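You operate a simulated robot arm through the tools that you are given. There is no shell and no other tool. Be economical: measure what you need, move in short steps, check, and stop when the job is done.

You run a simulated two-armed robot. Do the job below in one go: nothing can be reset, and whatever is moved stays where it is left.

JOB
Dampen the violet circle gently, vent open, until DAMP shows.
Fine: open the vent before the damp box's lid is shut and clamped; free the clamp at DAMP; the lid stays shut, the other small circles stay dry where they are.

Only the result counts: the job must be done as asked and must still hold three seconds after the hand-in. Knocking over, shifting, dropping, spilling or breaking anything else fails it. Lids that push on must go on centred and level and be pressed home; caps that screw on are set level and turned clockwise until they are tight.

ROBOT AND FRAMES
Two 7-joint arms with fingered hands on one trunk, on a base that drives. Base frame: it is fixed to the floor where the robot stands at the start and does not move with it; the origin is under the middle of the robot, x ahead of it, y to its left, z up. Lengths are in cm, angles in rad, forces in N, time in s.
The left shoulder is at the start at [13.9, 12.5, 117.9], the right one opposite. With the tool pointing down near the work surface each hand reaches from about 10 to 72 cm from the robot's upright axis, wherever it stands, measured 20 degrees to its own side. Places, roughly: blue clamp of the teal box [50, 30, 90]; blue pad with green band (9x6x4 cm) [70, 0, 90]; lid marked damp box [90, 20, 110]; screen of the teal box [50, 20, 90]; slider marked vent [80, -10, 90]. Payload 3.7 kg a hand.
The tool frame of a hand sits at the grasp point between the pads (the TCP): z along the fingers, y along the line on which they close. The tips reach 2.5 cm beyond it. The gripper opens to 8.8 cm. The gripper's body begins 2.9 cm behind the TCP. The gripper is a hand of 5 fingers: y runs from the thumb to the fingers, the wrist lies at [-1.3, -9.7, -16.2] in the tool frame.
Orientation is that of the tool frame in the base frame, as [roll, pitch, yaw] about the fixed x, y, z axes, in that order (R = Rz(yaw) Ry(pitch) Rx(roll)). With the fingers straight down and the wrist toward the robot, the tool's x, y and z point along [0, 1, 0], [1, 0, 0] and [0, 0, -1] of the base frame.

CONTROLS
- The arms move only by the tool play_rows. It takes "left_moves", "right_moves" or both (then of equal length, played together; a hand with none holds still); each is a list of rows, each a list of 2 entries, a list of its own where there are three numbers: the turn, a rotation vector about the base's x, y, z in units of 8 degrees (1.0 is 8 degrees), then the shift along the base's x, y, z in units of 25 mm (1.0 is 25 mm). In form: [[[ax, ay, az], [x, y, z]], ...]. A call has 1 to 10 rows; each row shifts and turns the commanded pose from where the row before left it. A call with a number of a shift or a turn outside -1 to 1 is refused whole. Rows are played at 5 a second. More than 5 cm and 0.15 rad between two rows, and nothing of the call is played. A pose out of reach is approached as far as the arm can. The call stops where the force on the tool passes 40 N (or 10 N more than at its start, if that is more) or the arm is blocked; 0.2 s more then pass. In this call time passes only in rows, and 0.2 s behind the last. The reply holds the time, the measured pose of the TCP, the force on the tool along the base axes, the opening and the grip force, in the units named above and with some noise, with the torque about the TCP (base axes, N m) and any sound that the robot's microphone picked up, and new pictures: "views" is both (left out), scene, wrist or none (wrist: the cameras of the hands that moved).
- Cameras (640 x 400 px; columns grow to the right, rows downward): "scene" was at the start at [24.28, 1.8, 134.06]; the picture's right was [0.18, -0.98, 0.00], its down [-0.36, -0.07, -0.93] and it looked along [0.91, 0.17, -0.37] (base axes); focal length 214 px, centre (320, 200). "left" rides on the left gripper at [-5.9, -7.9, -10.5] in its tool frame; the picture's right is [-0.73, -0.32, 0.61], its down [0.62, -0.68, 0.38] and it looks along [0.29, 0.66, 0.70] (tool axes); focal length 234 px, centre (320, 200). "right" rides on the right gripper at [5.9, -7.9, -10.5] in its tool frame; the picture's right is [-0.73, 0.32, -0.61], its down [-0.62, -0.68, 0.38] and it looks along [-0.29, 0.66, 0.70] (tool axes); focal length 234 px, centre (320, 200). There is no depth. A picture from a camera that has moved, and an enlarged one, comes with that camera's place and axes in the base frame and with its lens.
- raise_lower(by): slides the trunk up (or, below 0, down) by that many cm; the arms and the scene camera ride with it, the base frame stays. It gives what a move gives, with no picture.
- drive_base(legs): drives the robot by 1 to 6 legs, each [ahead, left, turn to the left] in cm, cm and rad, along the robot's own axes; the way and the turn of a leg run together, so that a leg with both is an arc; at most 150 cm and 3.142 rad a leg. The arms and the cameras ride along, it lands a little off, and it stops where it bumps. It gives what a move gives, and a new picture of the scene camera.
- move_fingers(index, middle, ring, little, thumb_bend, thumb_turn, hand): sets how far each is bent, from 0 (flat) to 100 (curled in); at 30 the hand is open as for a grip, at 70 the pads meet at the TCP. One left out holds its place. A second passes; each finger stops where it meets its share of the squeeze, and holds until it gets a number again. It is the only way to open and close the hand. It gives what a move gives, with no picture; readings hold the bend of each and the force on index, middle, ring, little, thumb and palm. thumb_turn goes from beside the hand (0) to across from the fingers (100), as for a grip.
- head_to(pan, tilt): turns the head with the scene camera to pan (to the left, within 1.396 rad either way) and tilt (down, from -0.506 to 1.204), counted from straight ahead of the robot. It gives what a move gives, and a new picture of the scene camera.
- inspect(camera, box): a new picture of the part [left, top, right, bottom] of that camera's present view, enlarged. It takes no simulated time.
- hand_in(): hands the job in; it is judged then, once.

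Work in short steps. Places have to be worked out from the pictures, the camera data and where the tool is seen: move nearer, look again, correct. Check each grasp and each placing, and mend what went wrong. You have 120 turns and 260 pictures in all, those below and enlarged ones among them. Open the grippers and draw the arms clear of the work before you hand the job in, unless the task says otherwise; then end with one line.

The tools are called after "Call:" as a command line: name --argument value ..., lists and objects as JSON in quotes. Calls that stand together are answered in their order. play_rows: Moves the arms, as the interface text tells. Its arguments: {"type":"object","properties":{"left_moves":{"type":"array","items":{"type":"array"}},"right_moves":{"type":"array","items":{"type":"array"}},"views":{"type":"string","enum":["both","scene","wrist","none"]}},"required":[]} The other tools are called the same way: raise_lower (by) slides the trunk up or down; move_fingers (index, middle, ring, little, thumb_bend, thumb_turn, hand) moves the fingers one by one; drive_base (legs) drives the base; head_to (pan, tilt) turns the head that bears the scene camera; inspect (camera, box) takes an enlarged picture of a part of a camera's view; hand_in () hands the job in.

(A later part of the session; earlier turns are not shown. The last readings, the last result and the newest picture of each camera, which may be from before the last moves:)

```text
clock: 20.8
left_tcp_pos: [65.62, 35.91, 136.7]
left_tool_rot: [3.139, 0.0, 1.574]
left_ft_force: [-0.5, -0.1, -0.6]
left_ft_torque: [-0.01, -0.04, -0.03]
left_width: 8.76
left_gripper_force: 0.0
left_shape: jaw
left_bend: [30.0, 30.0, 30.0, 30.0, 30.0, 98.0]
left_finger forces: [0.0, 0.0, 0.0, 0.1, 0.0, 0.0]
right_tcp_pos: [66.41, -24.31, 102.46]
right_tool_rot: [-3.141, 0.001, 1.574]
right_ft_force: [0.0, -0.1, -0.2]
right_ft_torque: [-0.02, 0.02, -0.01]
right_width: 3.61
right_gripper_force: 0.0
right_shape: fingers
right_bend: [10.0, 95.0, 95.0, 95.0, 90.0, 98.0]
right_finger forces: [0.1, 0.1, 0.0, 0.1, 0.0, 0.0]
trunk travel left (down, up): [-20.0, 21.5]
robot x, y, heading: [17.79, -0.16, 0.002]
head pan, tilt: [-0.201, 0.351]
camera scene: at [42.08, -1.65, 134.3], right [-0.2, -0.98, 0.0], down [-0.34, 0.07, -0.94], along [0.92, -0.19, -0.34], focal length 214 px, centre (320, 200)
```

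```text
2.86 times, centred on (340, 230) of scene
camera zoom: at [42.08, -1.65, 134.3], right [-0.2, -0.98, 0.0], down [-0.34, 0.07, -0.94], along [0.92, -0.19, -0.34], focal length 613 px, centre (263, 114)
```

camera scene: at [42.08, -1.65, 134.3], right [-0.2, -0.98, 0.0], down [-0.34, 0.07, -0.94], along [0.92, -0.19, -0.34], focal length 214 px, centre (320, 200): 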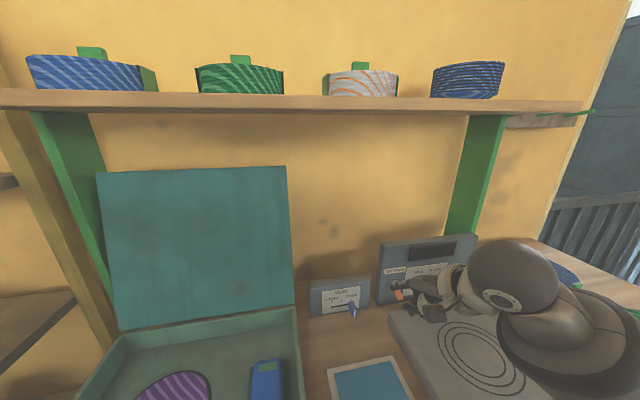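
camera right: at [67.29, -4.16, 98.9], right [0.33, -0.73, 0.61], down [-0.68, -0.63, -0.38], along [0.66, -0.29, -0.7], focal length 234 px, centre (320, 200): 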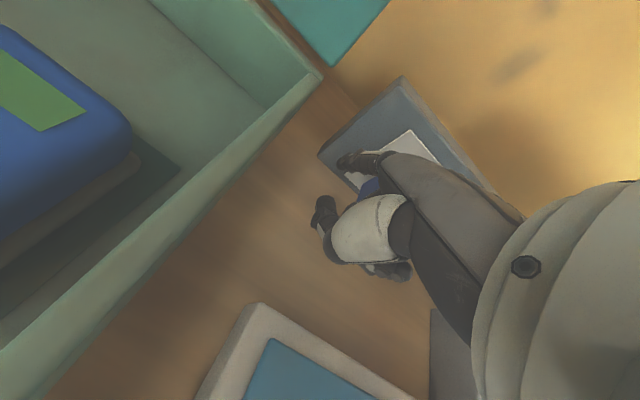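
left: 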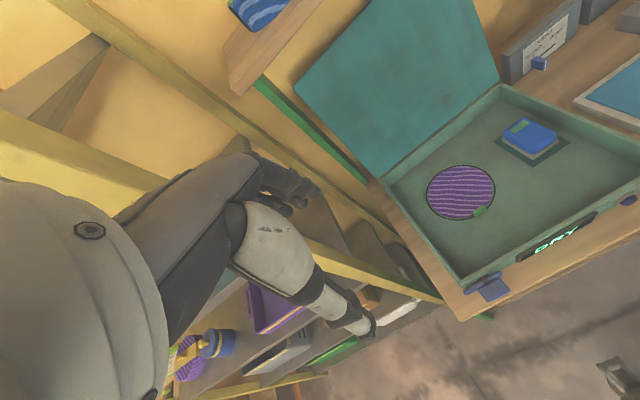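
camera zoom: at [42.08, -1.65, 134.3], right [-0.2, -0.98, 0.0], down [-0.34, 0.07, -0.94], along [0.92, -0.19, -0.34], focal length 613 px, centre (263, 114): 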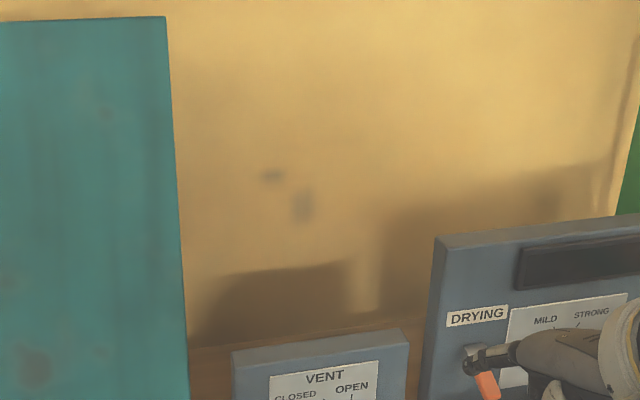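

The hand is clear (no force). Now I raise it, then open it to grip shape and roll it so fingers point left (+y), to take the lid's right edge between thumb and fingers.

Call:
play_rows --right_moves '[[[0, 0, 0], [0.2, 0, 1]], [[0, 0, 0], [0.2, 0, 1]], [[0, 0, 0], [0.2, 0, 1]], [[0, 0, 0], [0.2, 0, 1]], [[0, 0, 0], [0.2, 0, 0.6]]]' --views "none"

Call:
move_fingers --hand "right" --index 30 --middle 30 --ring 30 --little 30 --thumb_bend 30

Call:
play_rows --right_moves '[[[1, 0, 0], [0, 0, 0]], [[1, 0, 0], [0, 0, 0]], [[1, 0, 0], [0, 0, 0]], [[1, 0, 0], [0, 0, 0]], [[1, 0, 0], [0, 0, 0]], [[1, 0, 0], [0, 0, 0]], [[1, 0, 0], [0, 0, 0]], [[1, 0, 0], [0, 0, 0]], [[1, 0, 0], [0, 0, 0]], [[1, 0, 0], [0, 0, 0]]]'

```text
clock: 22.0
left_tcp_pos: [65.59, 35.99, 136.69]
left_tool_rot: [3.14, 0.003, 1.574]
left_ft_force: [0.2, -0.5, 0.3]
left_ft_torque: [0.03, -0.01, -0.01]
left_width: 8.77
left_gripper_force: 0.1
left_shape: jaw
left_bend: [30.0, 30.0, 30.0, 30.0, 30.0, 98.0]
left_finger forces: [0.1, 0.0, 0.1, 0.0, 0.0, 0.0]
right_tcp_pos: [68.71, -24.66, 113.62]
right_tool_rot: [-3.141, -0.001, 1.574]
right_ft_force: [-0.2, 0.7, -0.3]
right_ft_torque: [0.0, 0.0, 0.01]
right_width: 3.58
right_gripper_force: 0.0
right_shape: fingers
right_bend: [10.0, 95.0, 95.0, 95.0, 90.0, 98.0]
right_finger forces: [0.0, 0.1, 0.0, 0.0, 0.0, 0.0]
trunk travel left (down, up): [-20.0, 21.5]
robot x, y, heading: [18.05, -0.07, -0.001]
head pan, tilt: [-0.201, 0.351]
```

```text
clock: 23.0
left_tcp_pos: [65.54, 35.99, 136.75]
left_tool_rot: [3.141, 0.001, 1.574]
left_ft_force: [-0.2, 0.6, 0.5]
left_ft_torque: [-0.01, -0.03, 0.0]
left_width: 8.76
left_gripper_force: 0.0
left_shape: jaw
left_bend: [30.0, 30.0, 30.0, 30.0, 30.0, 98.0]
left_finger forces: [0.0, 0.0, 0.0, 0.0, 0.0, 0.0]
right_tcp_pos: [68.72, -24.6, 113.72]
right_tool_rot: [3.141, 0.0, 1.574]
right_ft_force: [-0.9, -1.0, 0.1]
right_ft_torque: [-0.01, -0.03, 0.01]
right_width: 8.43
right_gripper_force: 0.0
right_shape: fingers
right_bend: [30.0, 30.0, 30.0, 30.0, 30.0, 98.0]
right_finger forces: [0.0, 0.1, 0.1, 0.0, 0.0, 0.1]
trunk travel left (down, up): [-20.0, 21.5]
robot x, y, heading: [17.71, -0.13, -0.001]
head pan, tilt: [-0.201, 0.351]
```

```text
clock: 25.2
left_tcp_pos: [65.5, 36.04, 136.79]
left_tool_rot: [3.14, 0.001, 1.575]
left_ft_force: [0.0, -0.9, -0.1]
left_ft_torque: [0.0, 0.01, -0.04]
left_width: 8.77
left_gripper_force: 0.1
left_shape: jaw
left_bend: [30.0, 30.0, 30.0, 30.0, 30.0, 98.0]
left_finger forces: [0.1, 0.1, 0.1, 0.1, 0.0, 0.0]
right_tcp_pos: [68.74, -24.71, 113.77]
right_tool_rot: [3.113, -1.398, 1.599]
right_ft_force: [-0.6, 0.3, -0.2]
right_ft_torque: [0.04, 0.01, 0.0]
right_width: 8.46
right_gripper_force: 0.0
right_shape: fingers
right_bend: [30.0, 30.0, 30.0, 30.0, 30.0, 98.0]
right_finger forces: [0.0, 0.0, 0.0, 0.1, 0.1, 0.1]
trunk travel left (down, up): [-20.0, 21.5]
robot x, y, heading: [17.69, 0.13, -0.002]
head pan, tilt: [-0.201, 0.351]
camera scene: at [42.1, -1.64, 134.31], right [-0.2, -0.98, 0.0], down [-0.34, 0.07, -0.94], along [0.92, -0.19, -0.34], focal length 214 px, centre (320, 200)
camera right: at [60.88, -33.99, 121.32], right [0.33, -0.72, -0.61], down [-0.68, 0.27, -0.68], along [0.66, 0.64, -0.4], focal length 234 px, centre (320, 200)
```

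scene: 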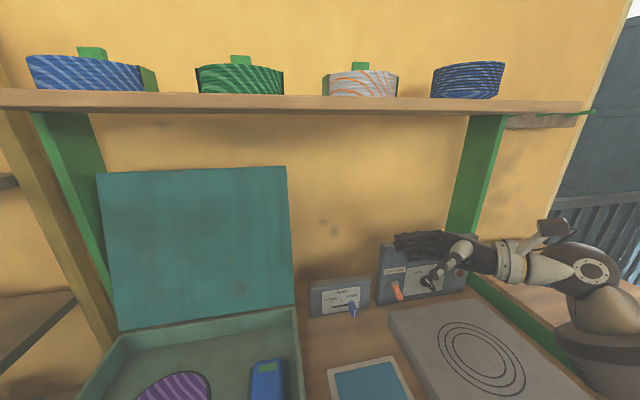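
right: 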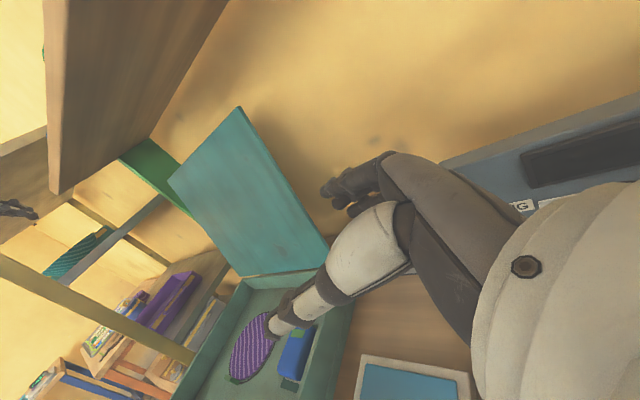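

Fingers now point left. I move forward to x ≈ 88, staying right of the lid edge.

Call:
play_rows --right_moves '[[[0.5, 0, 0], [0.97, 0.3, 0.1]], [[0.5, 0, 0], [0.97, 0.3, 0]], [[0, 0, 0], [0.97, 0.3, 0]], [[0, 0, 0], [0.97, 0.3, 0]], [[0, 0, 0], [0.97, 0.3, 0]], [[0, 0, 0], [0.97, 0.3, 0]], [[0, 0, 0], [0.97, 0.3, 0]], [[0, 0, 0], [0.97, 0.3, 0]]]'

```text
clock: 27.0
left_tcp_pos: [65.52, 35.95, 136.63]
left_tool_rot: [3.14, 0.001, 1.575]
left_ft_force: [0.3, 0.1, -0.6]
left_ft_torque: [-0.03, 0.0, 0.02]
left_width: 8.81
left_gripper_force: 0.2
left_shape: jaw
left_bend: [30.0, 30.0, 30.0, 30.0, 30.0, 98.0]
left_finger forces: [0.0, 0.0, 0.1, 0.0, 0.0, 0.1]
right_tcp_pos: [88.21, -18.48, 114.01]
right_tool_rot: [3.07, -1.537, 1.642]
right_ft_force: [-0.1, 0.5, 0.6]
right_ft_torque: [-0.03, 0.0, 0.03]
right_width: 8.48
right_gripper_force: 0.1
right_shape: fingers
right_bend: [30.0, 30.0, 30.0, 30.0, 30.0, 98.0]
right_finger forces: [0.0, 0.0, 0.0, 0.0, 0.0, 0.0]
trunk travel left (down, up): [-20.0, 21.5]
robot x, y, heading: [17.64, -0.05, 0.003]
head pan, tilt: [-0.201, 0.351]
camera scene: at [42.13, -1.61, 134.3], right [-0.2, -0.98, 0.0], down [-0.34, 0.07, -0.94], along [0.92, -0.19, -0.34], focal length 214 px, centre (320, 200)
camera right: at [80.38, -28.75, 120.11], right [0.32, -0.63, -0.7], down [-0.68, 0.36, -0.64], along [0.66, 0.69, -0.31], focal length 234 px, centre (320, 200)
```

scene: 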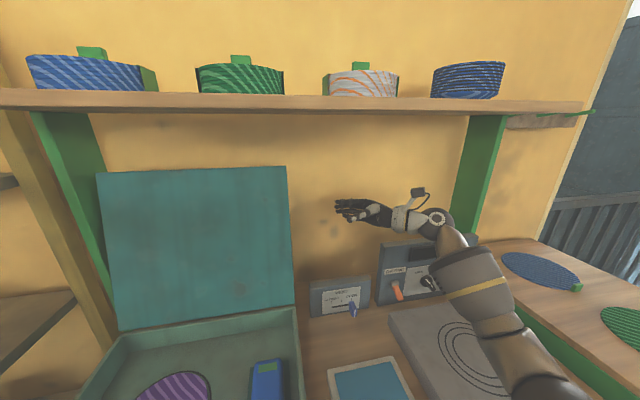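
right: 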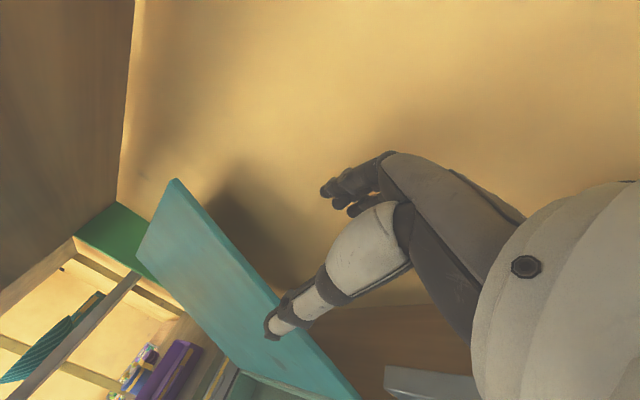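

The lid edge lies between thumb and fingers in the wrist view. I move left 10 cm and check.

Call:
play_rows --right_moves '[[[0, 0, 0], [0, 0.8, 0]], [[0, 0, 0], [0, 0.8, 0]], [[0, 0, 0], [0, 0.8, 0]], [[0, 0, 0], [0, 0.8, 0]], [[0, 0, 0], [0, 0.8, 0]]]'

```text
clock: 28.2
left_tcp_pos: [65.56, 36.0, 136.89]
left_tool_rot: [-3.141, 0.002, 1.575]
left_ft_force: [0.5, 0.8, -0.4]
left_ft_torque: [0.02, 0.01, 0.04]
left_width: 8.8
left_gripper_force: 0.1
left_shape: jaw
left_bend: [30.0, 30.0, 30.0, 30.0, 30.0, 98.0]
left_finger forces: [0.0, 0.0, 0.0, 0.0, 0.1, 0.2]
right_tcp_pos: [87.9, -8.67, 114.1]
right_tool_rot: [2.982, -1.537, 1.73]
right_ft_force: [-0.6, -0.1, -0.5]
right_ft_torque: [-0.01, -0.01, -0.02]
right_width: 8.47
right_gripper_force: 0.1
right_shape: fingers
right_bend: [30.0, 30.0, 30.0, 30.0, 30.0, 98.0]
right_finger forces: [0.1, 0.1, 0.1, 0.0, 0.0, 0.1]
trunk travel left (down, up): [-20.0, 21.5]
robot x, y, heading: [17.76, -0.4, 0.0]
head pan, tilt: [-0.201, 0.351]
camera scene: at [42.09, -1.61, 134.31], right [-0.2, -0.98, 0.0], down [-0.34, 0.07, -0.94], along [0.92, -0.19, -0.34], focal length 214 px, centre (320, 200)
camera right: at [80.02, -18.81, 120.3], right [0.33, -0.63, -0.7], down [-0.68, 0.36, -0.64], along [0.66, 0.69, -0.31], focal length 234 px, centre (320, 200)
```

scene: 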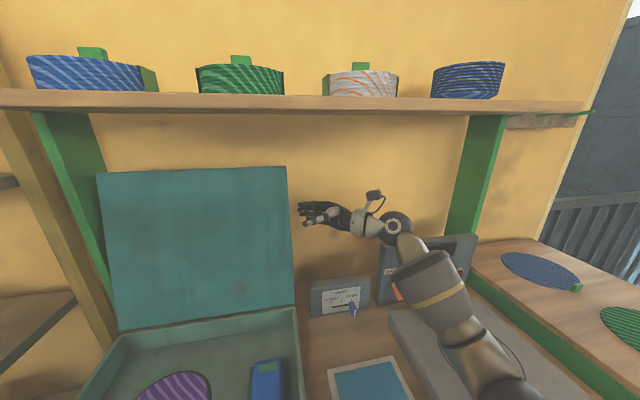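
right: 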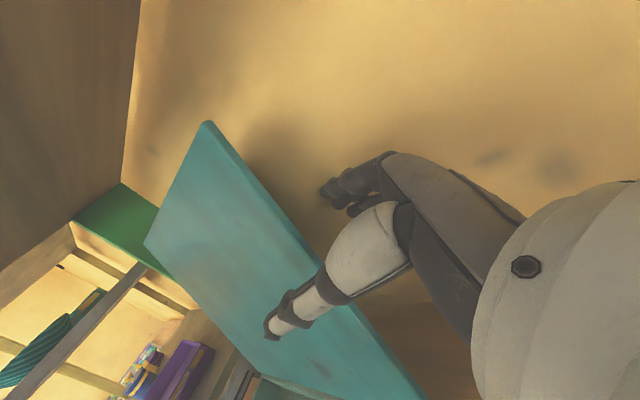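

Thumb in front, fingers heading behind the lid. 5 cm more to the left.

Call:
play_rows --right_moves '[[[0, 0, 0], [0, 0.7, 0]], [[0, 0, 0], [0, 0.7, 0]], [[0, 0, 0], [0, 0.6, 0]]]'

```text
clock: 29.0
left_tcp_pos: [65.57, 35.95, 136.62]
left_tool_rot: [3.139, 0.002, 1.575]
left_ft_force: [0.4, 0.5, 0.1]
left_ft_torque: [-0.02, 0.0, 0.0]
left_width: 8.78
left_gripper_force: 0.1
left_shape: jaw
left_bend: [30.0, 30.0, 30.0, 30.0, 30.0, 98.0]
left_finger forces: [0.1, 0.0, 0.1, 0.1, 0.0, 0.0]
right_tcp_pos: [88.26, -3.5, 114.06]
right_tool_rot: [-3.134, -1.537, 1.563]
right_ft_force: [-0.2, -0.5, 0.3]
right_ft_torque: [0.0, 0.0, 0.04]
right_width: 8.45
right_gripper_force: 0.0
right_shape: fingers
right_bend: [30.0, 30.0, 30.0, 30.0, 30.0, 98.0]
right_finger forces: [0.1, 0.0, 0.1, 0.0, 0.0, 0.1]
trunk travel left (down, up): [-20.0, 21.5]
robot x, y, heading: [17.58, 0.05, 0.001]
head pan, tilt: [-0.201, 0.351]
camera scene: at [42.09, -1.61, 134.31], right [-0.2, -0.98, 0.0], down [-0.34, 0.07, -0.94], along [0.92, -0.19, -0.34], focal length 214 px, centre (320, 200)
camera right: at [80.25, -13.85, 120.28], right [0.32, -0.63, -0.7], down [-0.68, 0.36, -0.64], along [0.66, 0.69, -0.31], focal length 234 px, centre (320, 200)
```

scene: 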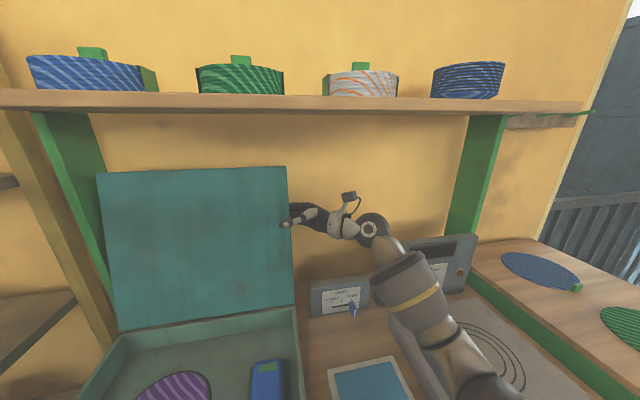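
right: 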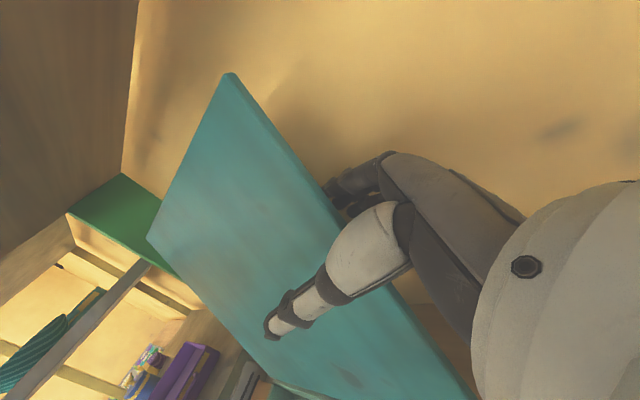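

Fingers are behind, thumb in front. I go 1 cm deeper, then close to a loose gap around the lid.

Call:
play_rows --right_moves '[[[0, 0, 0], [0, 0.5, 0]]]' --views "none"

Call:
move_fingers --hand "right" --index 52 --middle 52 --ring 52 --little 52 --thumb_bend 50

Call:
play_rows --right_moves '[[[0, -0.75, 0], [-0.93, 0, 0.11]], [[0, -0.75, 0], [-0.93, 0, 0.01]]]'

```text
clock: 29.4
left_tcp_pos: [65.55, 36.02, 136.75]
left_tool_rot: [3.139, 0.002, 1.574]
left_ft_force: [-0.3, -0.2, -0.1]
left_ft_torque: [0.0, 0.05, 0.0]
left_width: 8.77
left_gripper_force: 0.1
left_shape: jaw
left_bend: [30.0, 30.0, 30.0, 30.0, 30.0, 98.0]
left_finger forces: [0.1, 0.0, 0.0, 0.0, 0.0, 0.0]
right_tcp_pos: [88.1, -2.3, 113.92]
right_tool_rot: [3.053, -1.535, 1.659]
right_ft_force: [-0.1, 0.0, -0.3]
right_ft_torque: [0.01, -0.03, 0.04]
right_width: 8.47
right_gripper_force: 0.1
right_shape: fingers
right_bend: [30.0, 30.0, 30.0, 30.0, 30.0, 98.0]
right_finger forces: [0.1, 0.0, 0.1, 0.0, 0.1, 0.1]
trunk travel left (down, up): [-20.0, 21.5]
robot x, y, heading: [17.68, 0.29, 0.003]
head pan, tilt: [-0.201, 0.351]
```

```text
clock: 30.4
left_tcp_pos: [65.65, 36.02, 136.76]
left_tool_rot: [3.139, 0.0, 1.574]
left_ft_force: [-0.3, 0.6, -0.4]
left_ft_torque: [-0.01, 0.0, -0.01]
left_width: 8.75
left_gripper_force: 0.1
left_shape: jaw
left_bend: [30.0, 30.0, 30.0, 30.0, 30.0, 98.0]
left_finger forces: [0.1, 0.0, 0.0, 0.1, 0.0, 0.0]
right_tcp_pos: [88.05, -2.55, 113.91]
right_tool_rot: [3.088, -1.535, 1.623]
right_ft_force: [2.4, 0.5, 1.3]
right_ft_torque: [0.01, 0.06, 0.02]
right_width: 4.16
right_gripper_force: 1.5
right_shape: fingers
right_bend: [50.0, 52.0, 52.0, 52.0, 50.0, 98.0]
right_finger forces: [2.2, 0.0, 0.1, 0.1, 0.0, 0.0]
trunk travel left (down, up): [-20.0, 21.5]
robot x, y, heading: [17.89, -0.25, 0.002]
head pan, tilt: [-0.201, 0.351]
```

```text
clock: 31.0
left_tcp_pos: [64.34, 36.11, 137.15]
left_tool_rot: [3.131, 0.004, 1.572]
left_ft_force: [-0.6, 0.2, -0.1]
left_ft_torque: [0.0, -0.04, -0.01]
left_width: 8.77
left_gripper_force: 0.0
left_shape: jaw
left_bend: [30.0, 30.0, 30.0, 30.0, 30.0, 98.0]
left_finger forces: [0.0, 0.0, 0.1, 0.1, 0.0, 0.0]
right_tcp_pos: [82.5, -2.21, 114.33]
right_tool_rot: [1.742, -1.358, 2.968]
right_ft_force: [1.5, 0.2, 0.6]
right_ft_torque: [-0.08, 0.05, 0.02]
right_width: 4.1
right_gripper_force: 1.3
right_shape: fingers
right_bend: [51.0, 52.0, 52.0, 52.0, 50.0, 98.0]
right_finger forces: [1.3, 0.0, 0.0, 0.0, 0.0, 0.0]
trunk travel left (down, up): [-20.0, 21.5]
robot x, y, heading: [17.61, 0.3, -0.006]
head pan, tilt: [-0.201, 0.351]
camera scene: at [40.85, -1.47, 134.52], right [-0.2, -0.98, 0.0], down [-0.33, 0.07, -0.94], along [0.92, -0.19, -0.34], focal length 214 px, centre (320, 200)
camera right: at [73.39, -12.42, 118.68], right [0.46, -0.63, -0.62], down [-0.53, 0.36, -0.77], along [0.71, 0.69, -0.17], focal length 234 px, centre (320, 200)
```

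scene: 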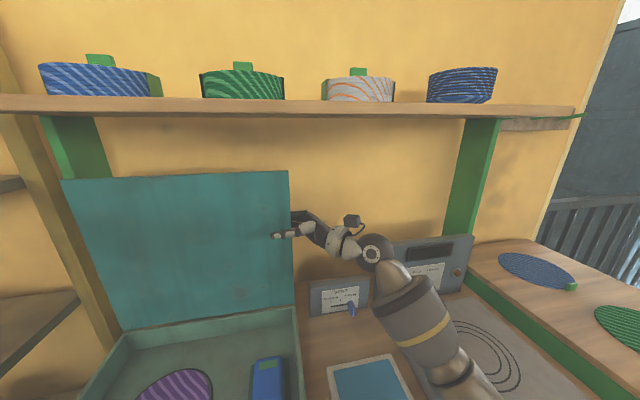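
right: 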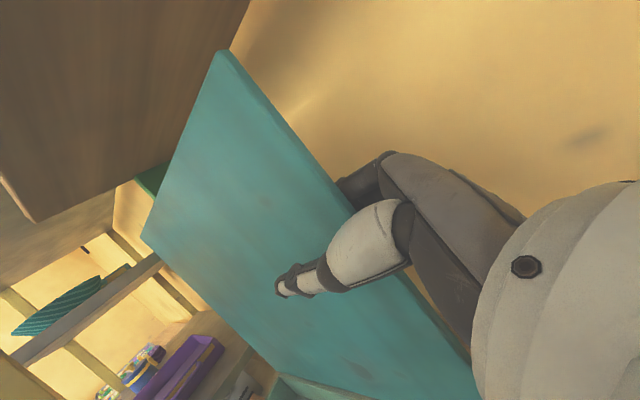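

The lid follows with little force (index ~1.3 N). I continue along the arc.

Call:
play_rows --right_moves '[[[0, -0.75, 0], [-0.93, 0, -0.08]], [[0, -0.75, 0], [-0.91, 0, -0.18]], [[0, -0.75, 0], [-0.89, 0, -0.28]]]'

```text
clock: 31.8
left_tcp_pos: [65.52, 36.03, 136.8]
left_tool_rot: [3.139, 0.001, 1.576]
left_ft_force: [0.7, 0.5, -0.8]
left_ft_torque: [0.0, 0.03, 0.01]
left_width: 8.75
left_gripper_force: 0.0
left_shape: jaw
left_bend: [30.0, 30.0, 30.0, 30.0, 30.0, 98.0]
left_finger forces: [0.1, 0.1, 0.0, 0.1, 0.1, 0.0]
right_tcp_pos: [76.57, -2.18, 113.09]
right_tool_rot: [1.634, -1.043, 3.072]
right_ft_force: [-3.6, 0.5, -1.9]
right_ft_torque: [0.05, 0.0, -0.11]
right_width: 4.45
right_gripper_force: 1.7
right_shape: fingers
right_bend: [52.0, 52.0, 52.0, 52.0, 48.0, 97.0]
right_finger forces: [0.0, 0.0, 0.0, 0.1, 3.7, 0.0]
trunk travel left (down, up): [-20.0, 21.5]
robot x, y, heading: [17.82, 0.42, 0.002]
head pan, tilt: [-0.201, 0.351]
camera scene: at [41.95, -1.6, 134.33], right [-0.2, -0.98, 0.0], down [-0.34, 0.07, -0.94], along [0.92, -0.19, -0.34], focal length 214 px, centre (320, 200)
camera right: at [66.61, -12.35, 114.57], right [0.64, -0.63, -0.44], down [-0.27, 0.36, -0.89], along [0.72, 0.69, 0.06], focal length 234 px, centre (320, 200)
```

scene: 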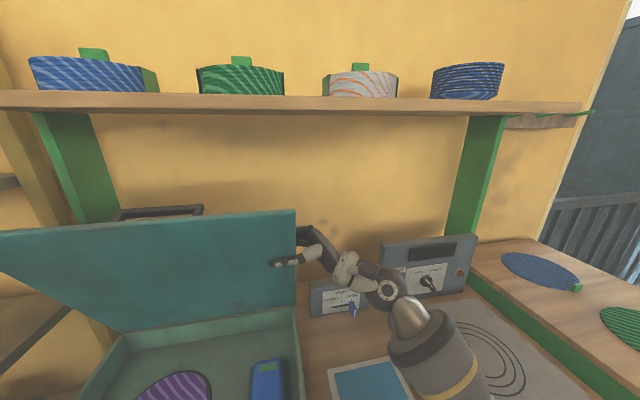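
right: 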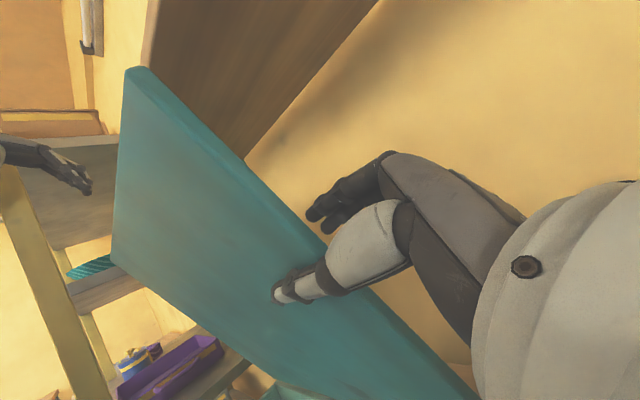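

The lid passed upright and now rests on the thumb (3.7 N); a handle is visible on its outer face. I lower two more steps, then bring the left hand under it for support, since the right hand cannot follow fully down.

Call:
play_rows --right_moves '[[[0, -0.75, 0], [-0.86, 0, -0.37]], [[0, -0.75, 0], [-0.82, 0, -0.46]]]' --views "none"

Call:
move_fingers --hand "left" --index 5 --middle 5 --ring 5 --little 5 --thumb_bend 60

Call:
head_to --pan 0.3 --tilt 0.3

```text
clock: 32.4
left_tcp_pos: [65.78, 35.63, 136.08]
left_tool_rot: [-3.13, 0.0, 1.568]
left_ft_force: [2.1, -0.7, -0.5]
left_ft_torque: [0.11, 0.09, -0.01]
left_width: 8.77
left_gripper_force: 0.0
left_shape: jaw
left_bend: [30.0, 30.0, 30.0, 30.0, 30.0, 98.0]
left_finger forces: [0.0, 0.0, 0.1, 0.0, 0.0, 0.0]
right_tcp_pos: [72.1, -2.3, 110.07]
right_tool_rot: [1.604, -0.846, 3.099]
right_ft_force: [-4.1, 0.2, 0.4]
right_ft_torque: [-0.05, 0.06, -0.13]
right_width: 4.26
right_gripper_force: 1.7
right_shape: fingers
right_bend: [52.0, 52.0, 52.0, 52.0, 48.0, 96.0]
right_finger forces: [0.0, 0.0, 0.0, 0.0, 2.8, 0.0]
trunk travel left (down, up): [-20.0, 21.5]
robot x, y, heading: [17.34, 0.04, -0.002]
head pan, tilt: [-0.201, 0.351]
```

```text
clock: 33.4
left_tcp_pos: [65.61, 36.04, 136.79]
left_tool_rot: [3.138, 0.003, 1.575]
left_ft_force: [0.1, -0.3, -0.1]
left_ft_torque: [0.01, 0.02, 0.01]
left_width: 8.22
left_gripper_force: 0.1
left_shape: fingers
left_bend: [5.0, 5.0, 5.0, 5.0, 60.0, 98.0]
left_finger forces: [0.0, 0.0, 0.0, 0.1, 0.0, 0.1]
right_tcp_pos: [72.48, -2.38, 110.88]
right_tool_rot: [1.612, -0.835, 3.088]
right_ft_force: [-2.0, 1.8, -5.3]
right_ft_torque: [0.06, -0.05, -0.04]
right_width: 4.28
right_gripper_force: 1.8
right_shape: fingers
right_bend: [52.0, 52.0, 52.0, 52.0, 48.0, 98.0]
right_finger forces: [0.1, 0.1, 0.0, 0.0, 4.2, 0.1]
trunk travel left (down, up): [-20.0, 21.5]
robot x, y, heading: [17.65, -0.12, 0.0]
head pan, tilt: [-0.201, 0.351]
```

```text
clock: 34.3
left_tcp_pos: [65.58, 36.04, 136.77]
left_tool_rot: [3.141, 0.001, 1.575]
left_ft_force: [-1.7, -0.8, 0.9]
left_ft_torque: [0.03, -0.03, 0.0]
left_width: 8.21
left_gripper_force: 0.0
left_shape: fingers
left_bend: [5.0, 5.0, 5.0, 5.0, 60.0, 98.0]
left_finger forces: [0.0, 0.0, 0.0, 0.1, 0.1, 0.0]
right_tcp_pos: [72.6, -2.24, 110.91]
right_tool_rot: [1.61, -0.834, 3.09]
right_ft_force: [-2.2, 0.4, -4.7]
right_ft_torque: [0.06, -0.08, -0.03]
right_width: 4.28
right_gripper_force: 1.5
right_shape: fingers
right_bend: [52.0, 52.0, 52.0, 52.0, 48.0, 98.0]
right_finger forces: [0.2, 0.1, 0.1, 0.0, 4.0, 0.1]
trunk travel left (down, up): [-20.0, 21.5]
robot x, y, heading: [17.72, 0.05, 0.001]
head pan, tilt: [0.3, 0.3]
camera scene: at [41.81, 2.99, 134.79], right [0.3, -0.95, 0.0], down [-0.28, -0.09, -0.96], along [0.91, 0.28, -0.3], focal length 214 px, centre (320, 200)
```

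scene: 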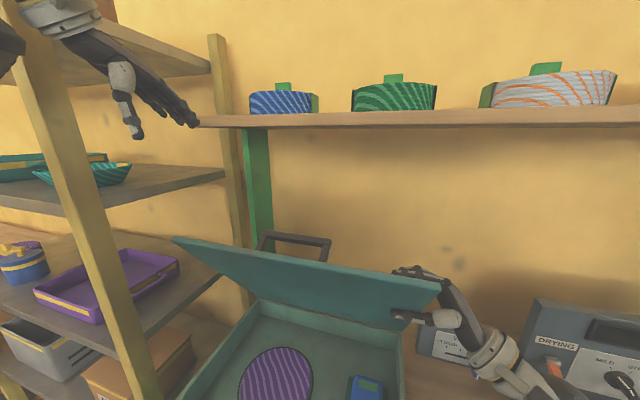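

Left fingertips are near the shelf end, so I first draw the left hand straight back, then down, before bringing it in under the lid.

Call:
play_rows --left_moves '[[[0, 0, 0], [-1, 0, 0]], [[0, 0, 0], [-1, 0, 0]], [[0, 0, 0], [-1, 0, 0]], [[0, 0, 0], [-1, 0, 0]], [[0, 0, 0], [-1, 0, 0]]]' --views "none"

Call:
play_rows --left_moves '[[[0, 0, 0], [0, 0, -1]], [[0, 0, 0], [0, 0, -1]], [[0, 0, 0], [0, 0, -1]], [[0, 0, 0], [0, 0, -1]], [[0, 0, 0], [0, 0, -1]], [[0, 0, 0], [0, 0, -1]], [[0, 0, 0], [0, 0, -1]], [[0, 0, 0], [0, 0, -1]], [[0, 0, 0], [0, 0, -1]], [[0, 0, 0], [0, 0, -0.6]]]' --views "scene"

```text
clock: 35.5
left_tcp_pos: [55.28, 35.26, 135.21]
left_tool_rot: [3.136, 0.003, 1.574]
left_ft_force: [0.2, -0.1, -0.6]
left_ft_torque: [0.02, -0.01, 0.02]
left_width: 8.23
left_gripper_force: 0.0
left_shape: fingers
left_bend: [5.0, 5.0, 5.0, 5.0, 60.0, 98.0]
left_finger forces: [0.0, 0.0, 0.0, 0.0, 0.1, 0.1]
left hand out of reach, approached as far as the arm can: row 4, 5
right_tcp_pos: [72.45, -2.32, 110.9]
right_tool_rot: [1.609, -0.833, 3.089]
right_ft_force: [-0.9, 1.1, -3.6]
right_ft_torque: [0.1, -0.08, -0.03]
right_width: 4.32
right_gripper_force: 1.7
right_shape: fingers
right_bend: [52.0, 52.0, 52.0, 52.0, 48.0, 98.0]
right_finger forces: [0.0, 0.0, 0.0, 0.1, 3.8, 0.1]
trunk travel left (down, up): [-20.0, 21.5]
robot x, y, heading: [18.05, 0.25, 0.002]
head pan, tilt: [0.3, 0.3]
```

```text
clock: 37.5
left_tcp_pos: [55.53, 35.84, 115.23]
left_tool_rot: [3.097, -0.003, 1.576]
left_ft_force: [-21.8, -0.7, 29.7]
left_ft_torque: [-0.5, -4.07, -0.42]
left_width: 11.65
left_gripper_force: 18.5
left_shape: fingers
left_bend: [0.0, 5.0, 5.0, 5.0, 60.0, 98.0]
left_finger forces: [37.8, 0.0, 0.0, 0.0, 0.1, 0.0]
left hand out of reach, approached as far as the arm can: row 9
right_tcp_pos: [72.06, -2.42, 111.13]
right_tool_rot: [1.607, -0.829, 3.091]
right_ft_force: [-0.5, -0.4, 0.6]
right_ft_torque: [0.01, -0.02, 0.01]
right_width: 3.96
right_gripper_force: 0.0
right_shape: fingers
right_bend: [52.0, 52.0, 52.0, 52.0, 50.0, 98.0]
right_finger forces: [0.0, 0.1, 0.0, 0.1, 0.1, 0.1]
trunk travel left (down, up): [-20.0, 21.5]
robot x, y, heading: [18.02, 0.01, 0.002]
head pan, tilt: [0.3, 0.3]
stopped in row 9 (left hand): the force on the tool passed its limit at 60 N (the readings are from after the stop); the commanded pose is now the measured one
camera scene: at [41.32, 2.88, 134.9], right [0.3, -0.95, 0.0], down [-0.28, -0.09, -0.96], along [0.91, 0.29, -0.29], focal length 214 px, centre (320, 200)
```

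scene: 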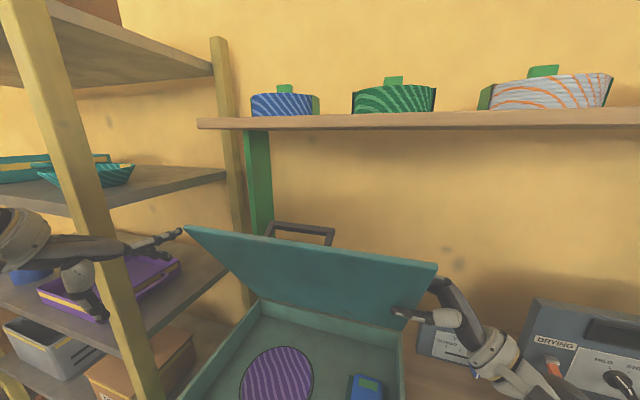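

The left index pressed on the lid's front left corner. I lift it straight back up, letting the lid rest on the right thumb again, and move it left/back.

Call:
play_rows --left_moves '[[[0, 0, 0], [0, 0, 0.3]], [[0, 0, 0], [-0.3, 0, 0.4]], [[0, 0, 0], [-0.5, 0.2, 0.8]], [[0, 0, 0], [-0.5, 0.2, 0.8]]]' --views "scene"

Call:
head_to --pan 0.5 --tilt 0.55

```text
clock: 38.5
left_tcp_pos: [52.54, 36.88, 120.12]
left_tool_rot: [3.124, 0.0, 1.573]
left_ft_force: [-0.7, -1.0, 0.5]
left_ft_torque: [0.02, -0.02, 0.0]
left_width: 8.37
left_gripper_force: 0.2
left_shape: fingers
left_bend: [5.0, 5.0, 5.0, 5.0, 60.0, 98.0]
left_finger forces: [0.0, 0.1, 0.0, 0.0, 0.0, 0.0]
right_tcp_pos: [72.58, -2.4, 110.86]
right_tool_rot: [1.609, -0.834, 3.094]
right_ft_force: [-3.6, -0.7, -1.3]
right_ft_torque: [0.0, 0.03, -0.01]
right_width: 4.3
right_gripper_force: 2.0
right_shape: fingers
right_bend: [52.0, 52.0, 52.0, 52.0, 48.0, 97.0]
right_finger forces: [0.0, 0.1, 0.1, 0.1, 4.2, 0.0]
trunk travel left (down, up): [-20.0, 21.5]
robot x, y, heading: [18.02, -0.0, 0.002]
head pan, tilt: [0.3, 0.3]
camera scene: at [41.8, 2.96, 134.76], right [0.3, -0.95, 0.0], down [-0.28, -0.09, -0.96], along [0.91, 0.28, -0.29], focal length 214 px, centre (320, 200)
```

scene: 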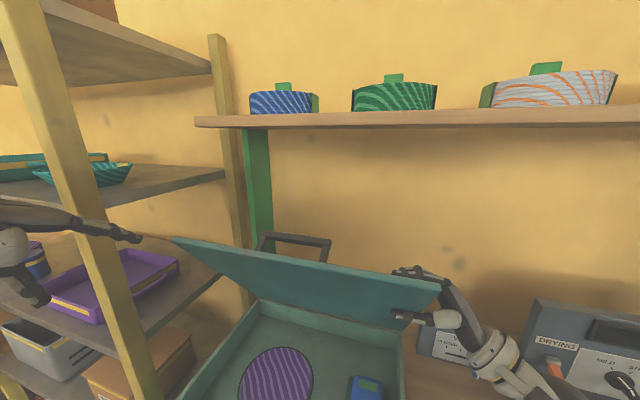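

```text
clock: 39.3
left_tcp_pos: [52.59, 36.71, 120.27]
left_tool_rot: [3.12, -0.002, 1.573]
left_ft_force: [0.4, -0.3, 1.0]
left_ft_torque: [-0.01, -0.03, 0.01]
left_width: 8.36
left_gripper_force: 0.1
left_shape: fingers
left_bend: [5.0, 5.0, 5.0, 5.0, 60.0, 98.0]
left_finger forces: [0.0, 0.0, 0.0, 0.1, 0.1, 0.0]
right_tcp_pos: [72.49, -2.31, 110.79]
right_tool_rot: [1.608, -0.835, 3.091]
right_ft_force: [-3.3, -1.4, -1.9]
right_ft_torque: [0.01, -0.02, -0.01]
right_width: 4.27
right_gripper_force: 2.1
right_shape: fingers
right_bend: [52.0, 52.0, 52.0, 52.0, 48.0, 97.0]
right_finger forces: [0.1, 0.0, 0.0, 0.0, 4.2, 0.0]
trunk travel left (down, up): [-20.0, 21.5]
robot x, y, heading: [17.75, 0.08, -0.003]
head pan, tilt: [0.499, 0.55]
camera scene: at [40.74, 4.51, 132.5], right [0.48, -0.88, 0.0], down [-0.46, -0.25, -0.85], along [0.75, 0.41, -0.52], focal length 214 px, centre (320, 200)
```

scene: 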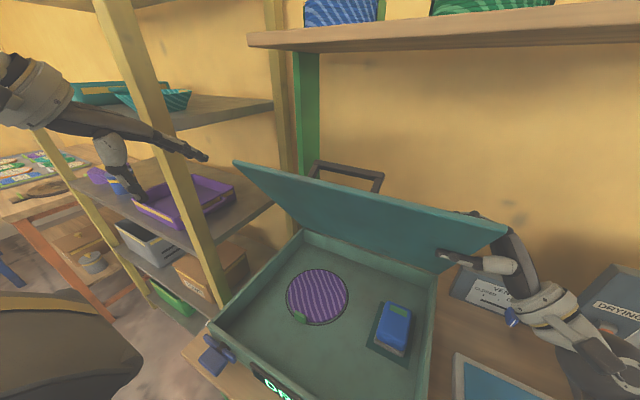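

Lid rests again on the thumb at the same angle. Now left hand: down 7 cm, then in to y ≈ 15, staying in front of the lid edge (x ≈ 62).

Call:
play_rows --left_moves '[[[0, 0, 0], [-0.2, 0, -0.9]], [[0, 0, 0], [-0.2, 0, -0.9]], [[0, 0, 0], [0, 0, -1]], [[0, 0, 0], [0, -1, 0]], [[0, 0, 0], [0, -1, 0]], [[0, 0, 0], [0, -1, 0]], [[0, 0, 0], [0, -1, 0]]]' --views "scene"

Call:
play_rows --left_moves '[[[0, 0, 0], [0, -1, 0]], [[0, 0, 0], [0, -1, 0]], [[0, 0, 0], [0, -1, 0]], [[0, 0, 0], [0, -1, 0]]]'

```text
clock: 40.9
left_tcp_pos: [55.47, 32.89, 117.97]
left_tool_rot: [3.12, 0.0, 1.574]
left_ft_force: [-0.7, 0.7, -0.7]
left_ft_torque: [0.0, 0.03, -0.01]
left_width: 8.36
left_gripper_force: 0.2
left_shape: fingers
left_bend: [5.0, 6.0, 5.0, 5.0, 60.0, 98.0]
left_finger forces: [0.0, 0.8, 0.0, 0.1, 0.1, 0.1]
left hand out of reach, approached as far as the arm can: row 2, 3, 4, 5, 6, 7
right_tcp_pos: [72.56, -2.39, 110.85]
right_tool_rot: [1.607, -0.833, 3.095]
right_ft_force: [-0.8, -1.0, -1.7]
right_ft_torque: [-0.01, -0.02, -0.05]
right_width: 4.2
right_gripper_force: 1.1
right_shape: fingers
right_bend: [52.0, 52.0, 52.0, 52.0, 48.0, 97.0]
right_finger forces: [0.1, 0.0, 0.0, 0.0, 2.3, 0.0]
trunk travel left (down, up): [-20.0, 21.5]
robot x, y, heading: [17.93, 0.41, -0.002]
head pan, tilt: [0.499, 0.55]
camera scene: at [40.72, 4.53, 132.5], right [0.48, -0.88, 0.0], down [-0.46, -0.25, -0.85], along [0.75, 0.41, -0.52], focal length 214 px, centre (320, 200)
```

scene: 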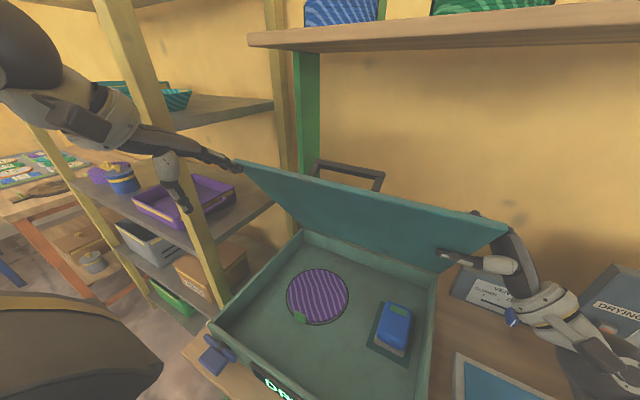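

```text
clock: 41.9
left_tcp_pos: [58.12, 24.37, 120.68]
left_tool_rot: [3.121, 0.0, 1.573]
left_ft_force: [-2.2, 0.4, 0.0]
left_ft_torque: [0.0, 0.06, 0.02]
left_width: 8.29
left_gripper_force: 1.4
left_shape: fingers
left_bend: [5.0, 7.0, 5.0, 5.0, 60.0, 98.0]
left_finger forces: [0.2, 2.2, 0.0, 0.0, 0.0, 0.0]
left hand out of reach, approached as far as the arm can: row 1, 2, 3, 4
right_tcp_pos: [72.63, -2.35, 110.87]
right_tool_rot: [1.61, -0.832, 3.087]
right_ft_force: [0.1, -0.7, 1.2]
right_ft_torque: [0.01, -0.04, -0.03]
right_width: 3.98
right_gripper_force: 0.0
right_shape: fingers
right_bend: [52.0, 52.0, 52.0, 52.0, 50.0, 98.0]
right_finger forces: [0.1, 0.0, 0.0, 0.1, 0.1, 0.2]
trunk travel left (down, up): [-20.0, 21.5]
robot x, y, heading: [17.97, 0.24, 0.0]
head pan, tilt: [0.499, 0.55]
camera scene: at [40.72, 4.5, 132.5], right [0.48, -0.88, 0.0], down [-0.46, -0.25, -0.85], along [0.75, 0.41, -0.52], focal length 214 px, centre (320, 200)
camera left: at [49.92, 18.52, 131.15], right [-0.31, -0.73, -0.61], down [-0.67, 0.62, -0.4], along [0.67, 0.29, -0.68], focal length 234 px, centre (320, 200)
```

scene: 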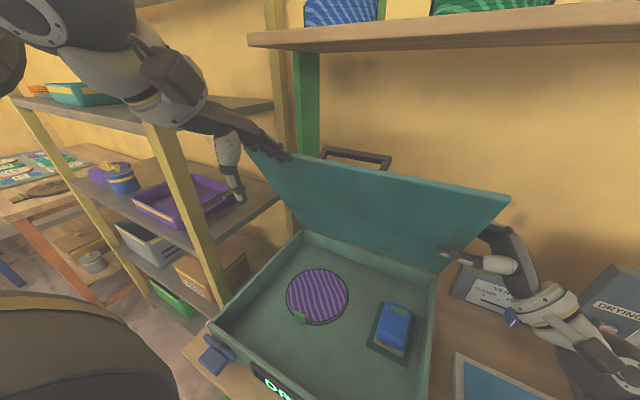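
left: 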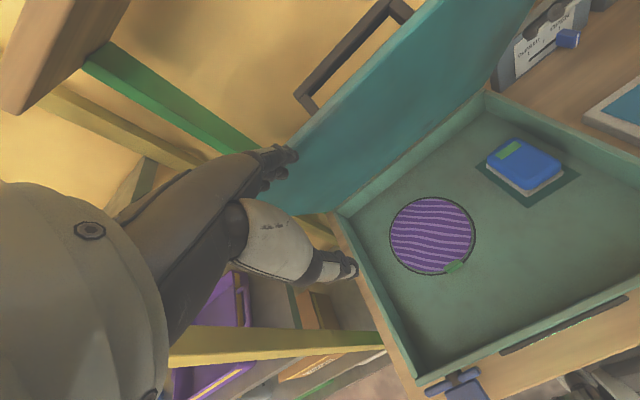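

The left arm is too folded here (reach limit), though its middle finger now carries the lid near its left corner. I bring the left command back to a reachable pose with fingers flat against the lid's inner face.

Call:
play_rows --left_moves '[[[0, 0, 0], [0.8, 0.4, 0.5]], [[0, 0, 0], [0.8, 0.4, 0.5]], [[0, 0, 0], [0.8, 0.4, 0.5]], [[0, 0, 0], [0.5, 0.3, 0.3]]]'

```text
clock: 42.9
left_tcp_pos: [65.25, 28.14, 125.58]
left_tool_rot: [3.117, -0.002, 1.574]
left_ft_force: [-0.1, -0.2, -0.3]
left_ft_torque: [-0.02, 0.0, 0.0]
left_width: 8.32
left_gripper_force: 0.0
left_shape: fingers
left_bend: [5.0, 5.0, 5.0, 5.0, 60.0, 98.0]
left_finger forces: [0.0, 0.0, 0.0, 0.0, 0.0, 0.0]
right_tcp_pos: [72.54, -2.27, 110.74]
right_tool_rot: [1.612, -0.835, 3.091]
right_ft_force: [-3.6, -0.2, -1.6]
right_ft_torque: [0.03, 0.02, -0.02]
right_width: 4.29
right_gripper_force: 1.4
right_shape: fingers
right_bend: [52.0, 52.0, 52.0, 52.0, 48.0, 97.0]
right_finger forces: [0.0, 0.0, 0.0, 0.0, 3.4, 0.1]
trunk travel left (down, up): [-20.0, 21.5]
robot x, y, heading: [17.68, 0.01, 0.001]
head pan, tilt: [0.499, 0.55]
camera scene: at [40.78, 4.52, 132.47], right [0.48, -0.88, 0.0], down [-0.46, -0.25, -0.85], along [0.75, 0.41, -0.52], focal length 214 px, centre (320, 200)
camera left: at [57.25, 22.3, 135.91], right [-0.31, -0.73, -0.62], down [-0.67, 0.62, -0.4], along [0.67, 0.29, -0.68], focal length 234 px, centre (320, 200)
```

scene: 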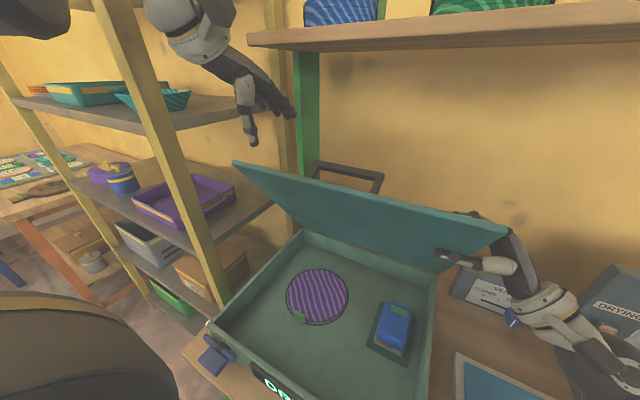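
left: 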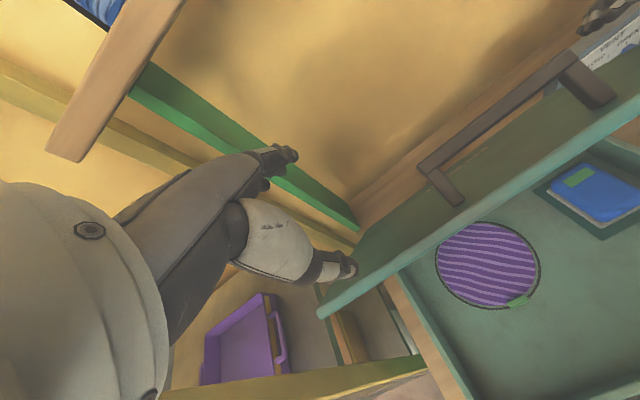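

The lid is back on the right thumb; the left hand is above it. The robot stands too near for the left arm, so I shuffle the base back 4 cm at a time, compensating with the right hand so it keeps holding the lid.

Call:
drive_base --legs '[[-3, 0, 0]]'

Call:
play_rows --right_moves '[[[0, 0, 0], [0.6, 0, 0]], [[0, 0, 0], [0.6, 0, 0]]]' --views "scene"

```text
clock: 43.7
left_tcp_pos: [62.22, 28.33, 125.56]
left_tool_rot: [3.121, 0.0, 1.574]
left_ft_force: [0.1, 0.4, 0.2]
left_ft_torque: [-0.02, 0.01, -0.02]
left_width: 8.34
left_gripper_force: 0.1
left_shape: fingers
left_bend: [5.0, 5.0, 5.0, 5.0, 60.0, 98.0]
left_finger forces: [0.0, 0.0, 0.1, 0.1, 0.1, 0.0]
right_tcp_pos: [69.54, -2.25, 110.95]
right_tool_rot: [1.61, -0.834, 3.091]
right_ft_force: [-2.1, -0.8, -2.4]
right_ft_torque: [0.03, -0.03, -0.01]
right_width: 4.28
right_gripper_force: 1.6
right_shape: fingers
right_bend: [52.0, 52.0, 52.0, 52.0, 48.0, 97.0]
right_finger forces: [0.0, 0.1, 0.0, 0.0, 3.1, 0.0]
trunk travel left (down, up): [-20.0, 21.5]
robot x, y, heading: [14.91, -0.08, 0.004]
head pan, tilt: [0.499, 0.55]
camera scene: at [37.67, 4.54, 132.51], right [0.48, -0.88, 0.0], down [-0.46, -0.25, -0.85], along [0.75, 0.41, -0.52], focal length 214 px, centre (320, 200)
```

scene: 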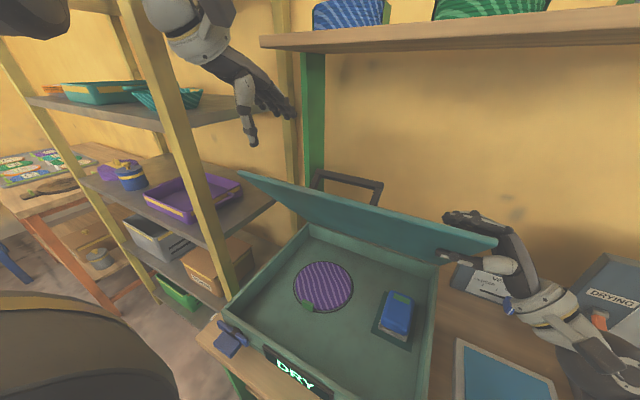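

```text
clock: 44.3
left_tcp_pos: [62.33, 28.34, 125.48]
left_tool_rot: [3.12, 0.001, 1.574]
left_ft_force: [-0.2, 0.6, 0.3]
left_ft_torque: [-0.01, -0.01, -0.03]
left_width: 8.3
left_gripper_force: 0.0
left_shape: fingers
left_bend: [5.0, 5.0, 5.0, 5.0, 60.0, 98.0]
left_finger forces: [0.0, 0.0, 0.0, 0.0, 0.1, 0.0]
right_tcp_pos: [72.44, -2.19, 110.72]
right_tool_rot: [1.608, -0.832, 3.093]
right_ft_force: [-5.2, 0.1, 0.7]
right_ft_torque: [-0.04, 0.04, -0.01]
right_width: 4.27
right_gripper_force: 2.1
right_shape: fingers
right_bend: [52.0, 52.0, 52.0, 52.0, 48.0, 96.0]
right_finger forces: [0.0, 0.0, 0.0, 0.0, 3.7, 0.0]
trunk travel left (down, up): [-20.0, 21.5]
robot x, y, heading: [14.51, -0.09, 0.001]
head pan, tilt: [0.499, 0.55]
camera scene: at [37.73, 4.54, 132.5], right [0.48, -0.88, 0.0], down [-0.46, -0.25, -0.85], along [0.75, 0.41, -0.52], focal length 214 px, centre (320, 200)
```

scene: 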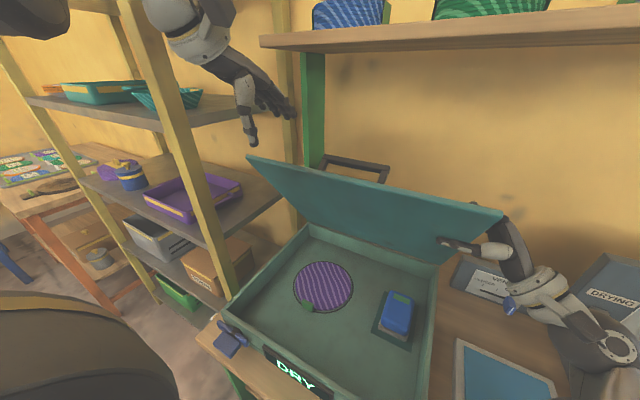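

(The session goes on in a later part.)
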